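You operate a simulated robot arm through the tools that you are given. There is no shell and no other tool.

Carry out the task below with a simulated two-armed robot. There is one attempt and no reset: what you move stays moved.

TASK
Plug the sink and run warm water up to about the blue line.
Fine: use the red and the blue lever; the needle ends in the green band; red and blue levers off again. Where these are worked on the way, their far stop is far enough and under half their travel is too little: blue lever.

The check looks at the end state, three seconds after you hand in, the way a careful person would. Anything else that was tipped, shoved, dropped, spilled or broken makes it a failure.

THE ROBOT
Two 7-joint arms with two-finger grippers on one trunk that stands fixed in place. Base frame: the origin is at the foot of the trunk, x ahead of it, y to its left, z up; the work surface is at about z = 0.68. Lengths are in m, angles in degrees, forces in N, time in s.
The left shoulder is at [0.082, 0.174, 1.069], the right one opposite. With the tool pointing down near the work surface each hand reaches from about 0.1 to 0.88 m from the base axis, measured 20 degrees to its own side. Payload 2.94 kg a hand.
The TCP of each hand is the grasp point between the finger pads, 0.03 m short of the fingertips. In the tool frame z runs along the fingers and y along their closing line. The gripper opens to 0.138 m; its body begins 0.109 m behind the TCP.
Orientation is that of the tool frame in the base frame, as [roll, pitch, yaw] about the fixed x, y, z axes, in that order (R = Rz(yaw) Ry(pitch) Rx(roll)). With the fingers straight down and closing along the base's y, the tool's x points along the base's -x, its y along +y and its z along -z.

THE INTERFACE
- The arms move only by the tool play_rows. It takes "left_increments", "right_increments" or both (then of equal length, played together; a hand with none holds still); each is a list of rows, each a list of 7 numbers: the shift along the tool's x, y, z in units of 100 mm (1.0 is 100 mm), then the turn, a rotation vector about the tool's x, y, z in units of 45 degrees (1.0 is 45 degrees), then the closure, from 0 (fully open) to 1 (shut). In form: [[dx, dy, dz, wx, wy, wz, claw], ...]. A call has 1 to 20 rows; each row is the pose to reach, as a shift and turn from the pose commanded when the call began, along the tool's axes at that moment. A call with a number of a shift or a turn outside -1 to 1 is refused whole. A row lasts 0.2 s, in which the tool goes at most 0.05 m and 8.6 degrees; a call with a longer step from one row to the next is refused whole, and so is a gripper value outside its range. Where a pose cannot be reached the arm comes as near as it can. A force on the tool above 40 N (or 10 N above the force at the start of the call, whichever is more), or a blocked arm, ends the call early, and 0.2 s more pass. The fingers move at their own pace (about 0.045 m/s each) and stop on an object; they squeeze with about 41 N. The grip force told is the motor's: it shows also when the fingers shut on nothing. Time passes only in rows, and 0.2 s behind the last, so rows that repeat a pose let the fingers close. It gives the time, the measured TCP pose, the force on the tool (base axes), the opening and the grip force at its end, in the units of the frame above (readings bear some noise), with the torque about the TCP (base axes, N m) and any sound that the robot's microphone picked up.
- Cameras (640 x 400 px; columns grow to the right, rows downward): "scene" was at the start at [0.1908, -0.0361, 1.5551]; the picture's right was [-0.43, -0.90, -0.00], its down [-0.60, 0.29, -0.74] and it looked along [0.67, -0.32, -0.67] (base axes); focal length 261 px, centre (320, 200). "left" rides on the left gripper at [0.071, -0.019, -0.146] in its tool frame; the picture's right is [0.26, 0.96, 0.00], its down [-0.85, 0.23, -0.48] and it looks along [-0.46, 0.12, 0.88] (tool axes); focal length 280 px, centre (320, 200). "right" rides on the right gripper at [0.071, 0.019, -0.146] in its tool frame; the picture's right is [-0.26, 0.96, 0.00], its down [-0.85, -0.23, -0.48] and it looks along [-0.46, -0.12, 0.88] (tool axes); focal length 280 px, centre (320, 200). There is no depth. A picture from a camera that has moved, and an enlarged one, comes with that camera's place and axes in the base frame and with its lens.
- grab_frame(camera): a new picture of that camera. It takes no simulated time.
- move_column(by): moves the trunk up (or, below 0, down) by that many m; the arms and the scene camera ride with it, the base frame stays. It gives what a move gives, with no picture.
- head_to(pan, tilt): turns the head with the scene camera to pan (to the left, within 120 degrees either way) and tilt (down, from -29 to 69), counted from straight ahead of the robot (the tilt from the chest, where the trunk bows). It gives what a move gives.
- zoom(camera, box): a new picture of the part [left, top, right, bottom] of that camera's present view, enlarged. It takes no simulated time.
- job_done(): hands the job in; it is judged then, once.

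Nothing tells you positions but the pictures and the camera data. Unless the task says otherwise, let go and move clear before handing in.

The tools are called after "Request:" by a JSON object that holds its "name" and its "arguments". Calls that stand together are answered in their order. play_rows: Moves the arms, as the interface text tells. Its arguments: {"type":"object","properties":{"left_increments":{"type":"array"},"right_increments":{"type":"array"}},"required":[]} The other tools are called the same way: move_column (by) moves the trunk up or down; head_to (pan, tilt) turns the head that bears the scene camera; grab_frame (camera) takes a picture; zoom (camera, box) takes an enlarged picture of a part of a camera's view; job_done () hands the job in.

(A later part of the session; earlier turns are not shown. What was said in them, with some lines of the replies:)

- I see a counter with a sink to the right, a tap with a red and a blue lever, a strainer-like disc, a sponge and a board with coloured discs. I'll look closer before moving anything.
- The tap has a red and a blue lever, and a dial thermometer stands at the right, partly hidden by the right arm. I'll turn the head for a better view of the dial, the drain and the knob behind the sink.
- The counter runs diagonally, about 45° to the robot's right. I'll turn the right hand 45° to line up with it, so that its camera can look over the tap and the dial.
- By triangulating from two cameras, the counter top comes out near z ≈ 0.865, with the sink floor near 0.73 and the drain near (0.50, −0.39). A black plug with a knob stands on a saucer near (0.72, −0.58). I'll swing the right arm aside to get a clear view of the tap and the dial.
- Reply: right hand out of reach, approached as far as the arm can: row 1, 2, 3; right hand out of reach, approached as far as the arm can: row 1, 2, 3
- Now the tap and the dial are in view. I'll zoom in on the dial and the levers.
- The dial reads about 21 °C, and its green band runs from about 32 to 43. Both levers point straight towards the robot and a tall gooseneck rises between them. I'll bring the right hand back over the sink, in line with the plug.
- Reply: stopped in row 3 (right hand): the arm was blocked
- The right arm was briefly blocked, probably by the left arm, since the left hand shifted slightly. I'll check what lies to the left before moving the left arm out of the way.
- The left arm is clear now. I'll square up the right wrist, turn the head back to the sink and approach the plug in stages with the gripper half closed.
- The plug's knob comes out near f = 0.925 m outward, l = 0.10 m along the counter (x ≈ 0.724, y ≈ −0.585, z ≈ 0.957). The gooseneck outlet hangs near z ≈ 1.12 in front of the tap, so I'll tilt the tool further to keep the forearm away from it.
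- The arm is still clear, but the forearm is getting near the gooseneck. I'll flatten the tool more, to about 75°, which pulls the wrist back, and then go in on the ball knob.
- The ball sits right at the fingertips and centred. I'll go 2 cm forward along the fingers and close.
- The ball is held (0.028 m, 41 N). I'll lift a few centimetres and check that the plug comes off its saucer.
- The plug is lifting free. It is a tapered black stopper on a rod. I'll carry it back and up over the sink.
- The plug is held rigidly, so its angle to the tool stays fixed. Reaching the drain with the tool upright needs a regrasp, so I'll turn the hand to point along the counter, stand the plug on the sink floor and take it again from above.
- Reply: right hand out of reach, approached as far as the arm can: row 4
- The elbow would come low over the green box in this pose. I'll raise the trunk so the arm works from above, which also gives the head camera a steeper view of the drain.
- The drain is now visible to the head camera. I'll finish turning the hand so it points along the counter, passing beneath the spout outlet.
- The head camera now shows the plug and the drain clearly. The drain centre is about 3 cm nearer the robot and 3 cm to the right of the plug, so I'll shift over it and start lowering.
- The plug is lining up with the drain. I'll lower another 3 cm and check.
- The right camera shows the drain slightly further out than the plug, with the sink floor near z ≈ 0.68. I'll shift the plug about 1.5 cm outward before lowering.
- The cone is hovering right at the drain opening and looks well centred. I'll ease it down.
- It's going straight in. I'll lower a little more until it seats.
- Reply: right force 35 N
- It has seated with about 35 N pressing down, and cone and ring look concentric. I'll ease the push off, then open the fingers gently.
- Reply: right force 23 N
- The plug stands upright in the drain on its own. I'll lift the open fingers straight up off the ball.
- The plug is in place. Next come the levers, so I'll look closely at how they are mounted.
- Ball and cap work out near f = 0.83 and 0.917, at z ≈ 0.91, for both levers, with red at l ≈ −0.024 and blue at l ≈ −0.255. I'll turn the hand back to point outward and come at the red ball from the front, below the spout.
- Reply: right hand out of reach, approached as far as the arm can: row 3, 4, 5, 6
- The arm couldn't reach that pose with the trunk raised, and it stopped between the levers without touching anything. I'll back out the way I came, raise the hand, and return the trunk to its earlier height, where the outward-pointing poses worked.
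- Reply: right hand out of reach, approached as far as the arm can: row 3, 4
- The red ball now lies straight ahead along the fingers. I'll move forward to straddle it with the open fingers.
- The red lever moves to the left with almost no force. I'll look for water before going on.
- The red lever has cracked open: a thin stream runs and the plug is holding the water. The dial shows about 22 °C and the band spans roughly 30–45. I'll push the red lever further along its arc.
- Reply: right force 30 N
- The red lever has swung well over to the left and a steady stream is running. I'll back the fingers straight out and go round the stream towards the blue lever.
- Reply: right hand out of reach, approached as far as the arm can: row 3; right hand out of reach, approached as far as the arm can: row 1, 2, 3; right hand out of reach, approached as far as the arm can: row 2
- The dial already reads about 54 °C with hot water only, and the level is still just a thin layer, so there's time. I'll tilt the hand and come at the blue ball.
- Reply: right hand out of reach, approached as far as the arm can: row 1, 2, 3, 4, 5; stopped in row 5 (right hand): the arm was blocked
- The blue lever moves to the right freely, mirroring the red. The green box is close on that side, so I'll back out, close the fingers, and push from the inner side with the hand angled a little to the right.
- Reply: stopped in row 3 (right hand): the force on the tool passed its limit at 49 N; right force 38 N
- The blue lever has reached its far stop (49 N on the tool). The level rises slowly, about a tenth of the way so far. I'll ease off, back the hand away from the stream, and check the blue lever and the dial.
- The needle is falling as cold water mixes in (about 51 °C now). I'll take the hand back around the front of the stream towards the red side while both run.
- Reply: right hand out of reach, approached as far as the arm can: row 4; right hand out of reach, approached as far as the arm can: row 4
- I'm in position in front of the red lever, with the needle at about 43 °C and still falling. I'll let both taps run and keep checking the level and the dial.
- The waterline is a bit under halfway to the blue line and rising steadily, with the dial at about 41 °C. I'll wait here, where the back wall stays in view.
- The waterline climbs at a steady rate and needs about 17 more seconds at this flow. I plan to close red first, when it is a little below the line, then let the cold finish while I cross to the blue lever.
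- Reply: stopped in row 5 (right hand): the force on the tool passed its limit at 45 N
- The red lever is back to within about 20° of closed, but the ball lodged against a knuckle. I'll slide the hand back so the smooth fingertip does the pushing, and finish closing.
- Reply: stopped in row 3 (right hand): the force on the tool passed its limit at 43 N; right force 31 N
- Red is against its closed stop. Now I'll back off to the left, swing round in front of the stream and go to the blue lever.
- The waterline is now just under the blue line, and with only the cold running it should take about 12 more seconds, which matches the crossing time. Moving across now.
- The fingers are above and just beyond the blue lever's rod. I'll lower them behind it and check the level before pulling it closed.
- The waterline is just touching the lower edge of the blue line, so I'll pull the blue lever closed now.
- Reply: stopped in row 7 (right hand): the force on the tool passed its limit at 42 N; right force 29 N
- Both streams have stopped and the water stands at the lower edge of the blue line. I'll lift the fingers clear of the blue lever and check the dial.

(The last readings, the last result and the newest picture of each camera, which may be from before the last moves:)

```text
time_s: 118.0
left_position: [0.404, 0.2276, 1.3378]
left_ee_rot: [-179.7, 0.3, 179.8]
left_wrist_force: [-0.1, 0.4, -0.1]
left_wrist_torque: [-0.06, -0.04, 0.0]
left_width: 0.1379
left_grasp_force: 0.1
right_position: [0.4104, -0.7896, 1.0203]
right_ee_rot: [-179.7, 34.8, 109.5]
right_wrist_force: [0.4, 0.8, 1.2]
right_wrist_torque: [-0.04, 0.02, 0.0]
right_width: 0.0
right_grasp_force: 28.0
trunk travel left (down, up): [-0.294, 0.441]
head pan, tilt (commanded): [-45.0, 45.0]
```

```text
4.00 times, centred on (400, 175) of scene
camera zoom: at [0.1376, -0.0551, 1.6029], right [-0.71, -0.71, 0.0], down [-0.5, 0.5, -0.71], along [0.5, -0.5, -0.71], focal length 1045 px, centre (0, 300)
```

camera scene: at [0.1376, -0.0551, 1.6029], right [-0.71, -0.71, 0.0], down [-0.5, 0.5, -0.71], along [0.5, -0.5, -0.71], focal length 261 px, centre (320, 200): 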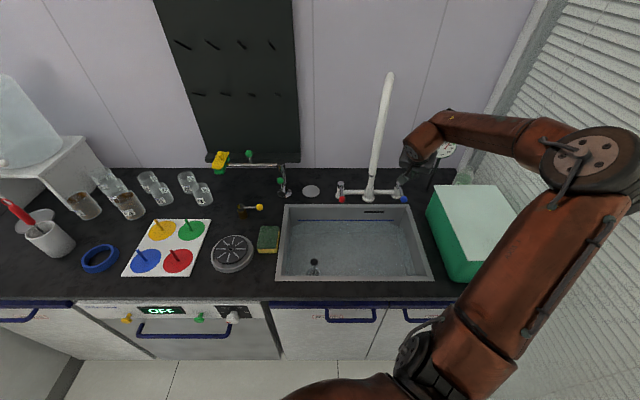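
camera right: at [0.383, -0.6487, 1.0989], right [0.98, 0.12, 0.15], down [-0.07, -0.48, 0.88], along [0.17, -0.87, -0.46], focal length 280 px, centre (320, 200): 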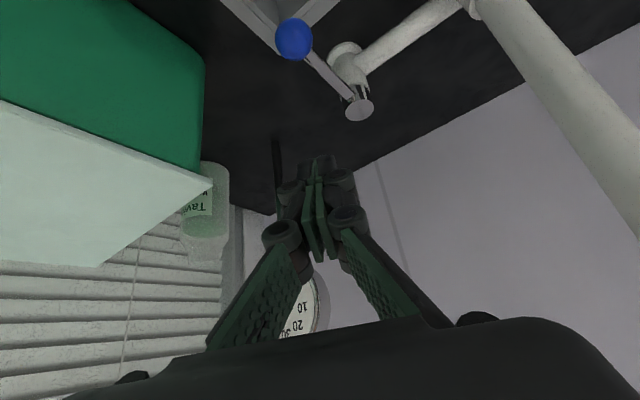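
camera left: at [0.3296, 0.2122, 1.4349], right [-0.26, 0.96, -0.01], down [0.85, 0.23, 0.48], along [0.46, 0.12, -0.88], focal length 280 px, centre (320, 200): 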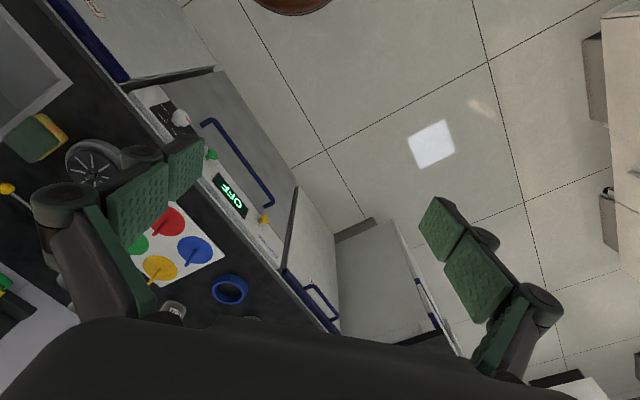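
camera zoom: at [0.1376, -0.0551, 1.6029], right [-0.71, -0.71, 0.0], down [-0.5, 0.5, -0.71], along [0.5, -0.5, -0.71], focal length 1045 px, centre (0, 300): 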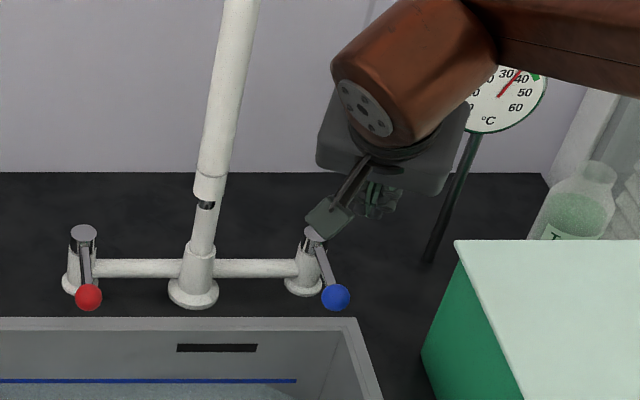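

Both levers point straight forward again, the stream has stopped and the needle is in the green. I'll draw the right hand back and clear, then check everything.

Request:
{"name": "play_rows", "arguments": {"right_increments": [[0.25, -0.14, -0.17, 0, 0, 0, 0.9], [0.5, -0.29, -0.34, 0, 0, 0, 0.8], [0.745, -0.434, -0.507, 0, 0, 0, 0.6]]}}

Request:
{"name": "play_rows", "arguments": {"right_increments": [[0.2, -0.14, -0.3, 0, 0.1, 0, 0.5], [0.4, -0.29, -0.6, 0, 0.2, 0, 0.5], [0.6, -0.434, -0.8, 0, 0.3, 0, 0.5]]}}

Request:
{"name": "grab_frame", "arguments": {"camera": "scene"}}

Request:
{"name": "zoom", "arguments": {"camera": "scene", "box": [420, 130, 470, 170]}}

Request:
{"name": "zoom", "arguments": {"camera": "scene", "box": [265, 180, 445, 295]}}

```text
time_s: 118.8
left_position: [0.403, 0.2285, 1.339]
left_ee_rot: [-179.9, 0.3, -179.9]
left_wrist_force: [-0.6, -0.5, 0.0]
left_wrist_torque: [0.0, -0.04, 0.0]
left_width: 0.1381
left_grasp_force: 0.0
right_position: [0.3392, -0.7188, 1.0185]
right_ee_rot: [-179.8, 34.9, 109.5]
right_wrist_force: [-0.9, -0.2, -0.4]
right_wrist_torque: [0.01, -0.03, 0.04]
right_width: 0.0554
right_grasp_force: 0.1
trunk travel left (down, up): [-0.294, 0.441]
head pan, tilt (commanded): [-45.0, 45.0]
```

```text
time_s: 119.6
left_position: [0.4036, 0.2279, 1.3391]
left_ee_rot: [-179.9, 0.3, -179.9]
left_wrist_force: [-0.2, 0.4, 0.2]
left_wrist_torque: [0.03, -0.01, 0.01]
left_width: 0.1379
left_grasp_force: 0.1
right_position: [0.2667, -0.644, 1.0493]
right_ee_rot: [-179.6, 21.3, 109.5]
right_wrist_force: [-0.6, 0.1, 0.6]
right_wrist_torque: [0.01, -0.04, 0.0]
right_width: 0.0693
right_grasp_force: 0.1
trunk travel left (down, up): [-0.294, 0.441]
head pan, tilt (commanded): [-45.0, 45.0]
```

```text
taken
camera scene: at [0.1364, -0.0575, 1.603], right [-0.71, -0.71, 0.0], down [-0.5, 0.5, -0.71], along [0.5, -0.5, -0.71], focal length 261 px, centre (320, 200)
```

scene: 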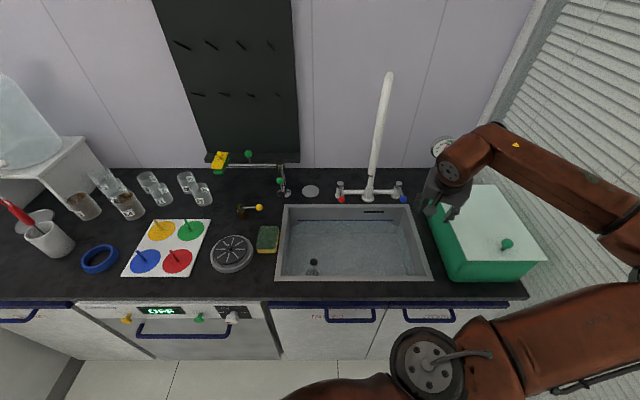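

```text
10.00 times, centred on (445, 150) of scene
camera zoom: at [0.1364, -0.0575, 1.603], right [-0.71, -0.71, 0.0], down [-0.5, 0.5, -0.71], along [0.5, -0.5, -0.71], focal length 2613 px, centre (-930, 700)
```

zoom: 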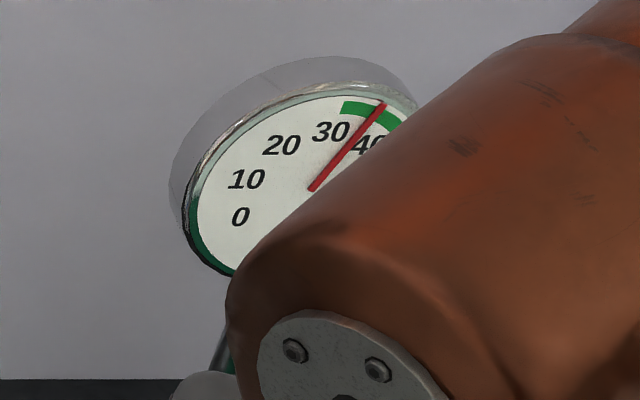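

```text
3.48 times, centred on (355, 238) of scene
camera zoom: at [0.1364, -0.0575, 1.603], right [-0.71, -0.71, 0.0], down [-0.5, 0.5, -0.71], along [0.5, -0.5, -0.71], focal length 909 px, centre (198, 70)
```

zoom: 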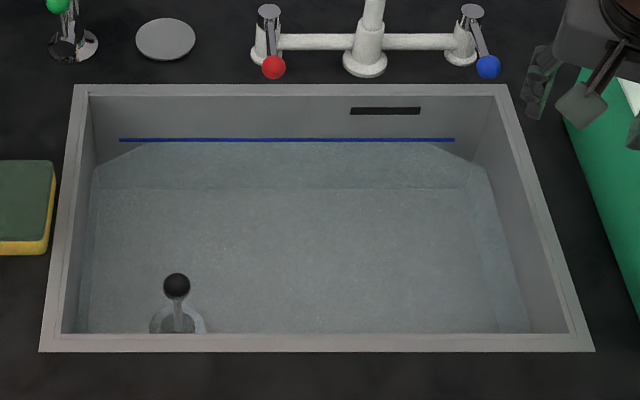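

Request:
{"name": "play_rows", "arguments": {"right_increments": [[-0.12, 0, -0.31, 0, 0, 0, 0.5], [-0.24, 0, -0.62, 0, 0, 0, 0.3], [-0.363, 0, -0.932, 0, 0, 0, 0.0], [-0.363, 0, -0.932, 0, 0, 0, 0.0], [-0.363, 0, -0.932, 0, 0, 0, 0.0], [-0.363, 0, -0.932, 0, 0, 0, 0.0], [-0.363, 0, -0.932, 0, 0, 0, 0.0], [-0.363, 0, -0.932, 0, 0, 0, 0.0], [-0.363, 0, -0.932, 0, 0, 0, 0.0], [-0.363, 0, -0.932, 0, 0, 0, 0.0], [-0.363, 0, -0.932, 0, 0, 0, 0.0], [-0.363, 0, -0.932, 0, 0, 0, 0.0], [-0.363, 0, -0.932, 0, 0, 0, 0.0], [-0.363, 0, -0.932, 0, 0, 0, 0.0], [-0.363, 0, -0.932, 0, 0, 0, 0.0], [-0.363, 0, -0.932, 0, 0, 0, 0.0], [-0.363, 0, -0.932, 0, 0, 0, 0.0], [-0.363, 0, -0.932, 0, 0, 0, 0.0], [-0.363, 0, -0.932, 0, 0, 0, 0.0], [-0.363, 0, -0.932, 0, 0, 0, 0.0]]}}

Request:
{"name": "zoom", "arguments": {"camera": "scene", "box": [300, 205, 370, 250]}}

Request:
{"name": "grab_frame", "arguments": {"camera": "scene"}}

Request:
{"name": "grab_frame", "arguments": {"camera": "right"}}

```text
time_s: 123.8
left_position: [0.4048, 0.2282, 1.3393]
left_ee_rot: [-179.8, 0.2, -179.9]
left_wrist_force: [-0.1, 0.2, 0.0]
left_wrist_torque: [-0.03, -0.03, -0.03]
left_width: 0.1381
left_grasp_force: 0.0
right_position: [0.2669, -0.6439, 1.1504]
right_ee_rot: [-179.7, 21.3, 109.3]
right_wrist_force: [-0.6, -0.5, -0.6]
right_wrist_torque: [-0.02, 0.04, -0.02]
right_width: 0.138
right_grasp_force: 0.0
trunk travel left (down, up): [-0.294, 0.441]
head pan, tilt (commanded): [-45.0, 45.0]
```

```text
8.89 times, centred on (335, 228) of scene
camera zoom: at [0.1376, -0.0566, 1.6029], right [-0.71, -0.71, 0.0], down [-0.5, 0.5, -0.71], along [0.5, -0.5, -0.71], focal length 2323 px, centre (187, -44)
```

zoom: 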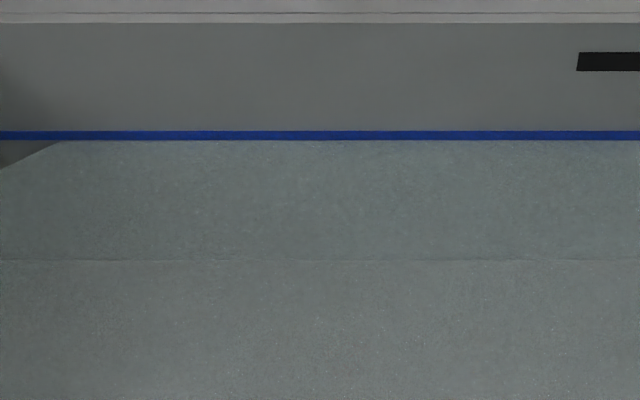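

```text
taken
camera scene: at [0.1376, -0.0566, 1.6029], right [-0.71, -0.71, 0.0], down [-0.5, 0.5, -0.71], along [0.5, -0.5, -0.71], focal length 261 px, centre (320, 200)
```

scene: 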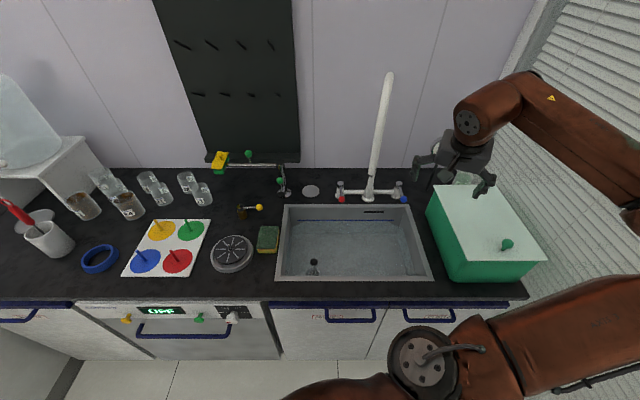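

```text
taken
camera right: at [0.2483, -0.5246, 1.2604], right [0.99, 0.09, 0.09], down [-0.01, -0.66, 0.75], along [0.13, -0.75, -0.65], focal length 280 px, centre (320, 200)
```

right: 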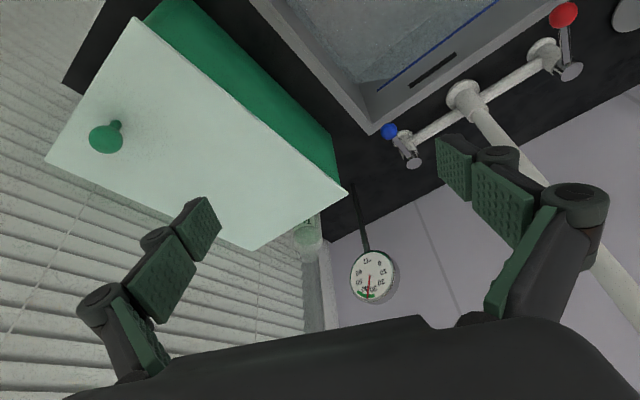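

Request:
{"name": "zoom", "arguments": {"camera": "right", "box": [340, 240, 410, 310]}}

Request:
{"name": "zoom", "arguments": {"camera": "scene", "box": [265, 170, 445, 295]}}

```text
5.71 times, centred on (375, 275) of right
camera zoom: at [0.2483, -0.5246, 1.2604], right [0.99, 0.09, 0.09], down [-0.01, -0.66, 0.75], along [0.13, -0.75, -0.65], focal length 1602 px, centre (6, -229)
```

zoom: 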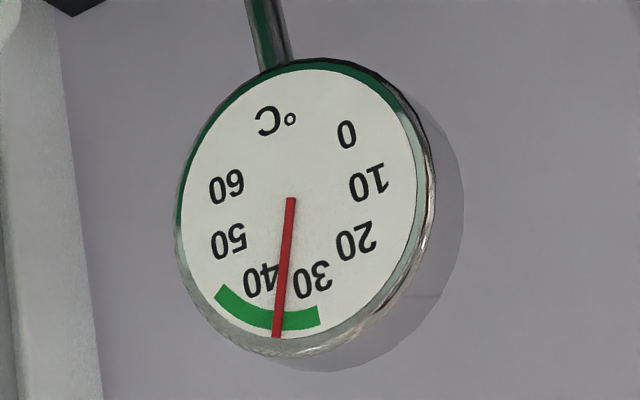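

```text
3.20 times, centred on (355, 232) of scene
camera zoom: at [0.1376, -0.0566, 1.6029], right [-0.71, -0.71, 0.0], down [-0.5, 0.5, -0.71], along [0.5, -0.5, -0.71], focal length 836 px, centre (208, 96)
```

zoom: 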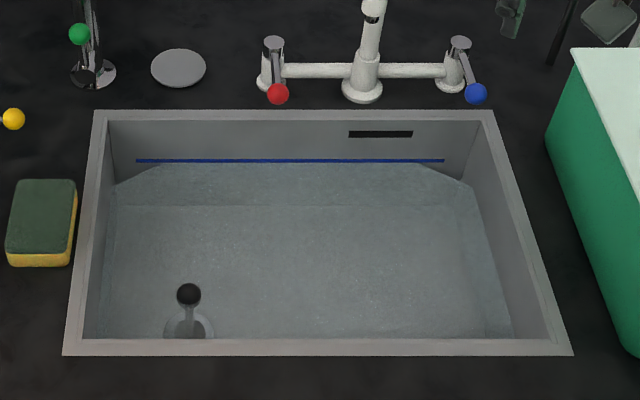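

The plug sits in the drain and the water is holding at the blue line. The needle is in the middle of the green band (about 36 °C), both levers are straight and off, and nothing else has moved. The hands are clear, so I'm handing in.

Request:
{"name": "job_done", "arguments": {}}

```text
The job is handed in.
```

I plugged the sink and filled it with warm water to about the blue line, and the job is handed in. I don't have the check's verdict yet.

When I handed in:
- **Plug:** it stands upright in the drain, and the water level looked unchanged over the last several seconds.
- **Level:** the water sits at the lower edge of the blue line, a few millimetres below its centre.
- **Temperature:** the needle reads about 36 °C. The green band looks like roughly 30–45 °C, so it is well inside.
- **Levers:** I used both red and blue. Blue went to its far stop. Both are now back against their closed stops and the stream has stopped.
- **Everything else:** I saw nothing else tipped, shoved or spilled. Early on, the right arm was briefly blocked, probably by the left arm, with no visible effect. The plug's saucer stays where it was, now empty.

Both hands are empty and clear of the sink.
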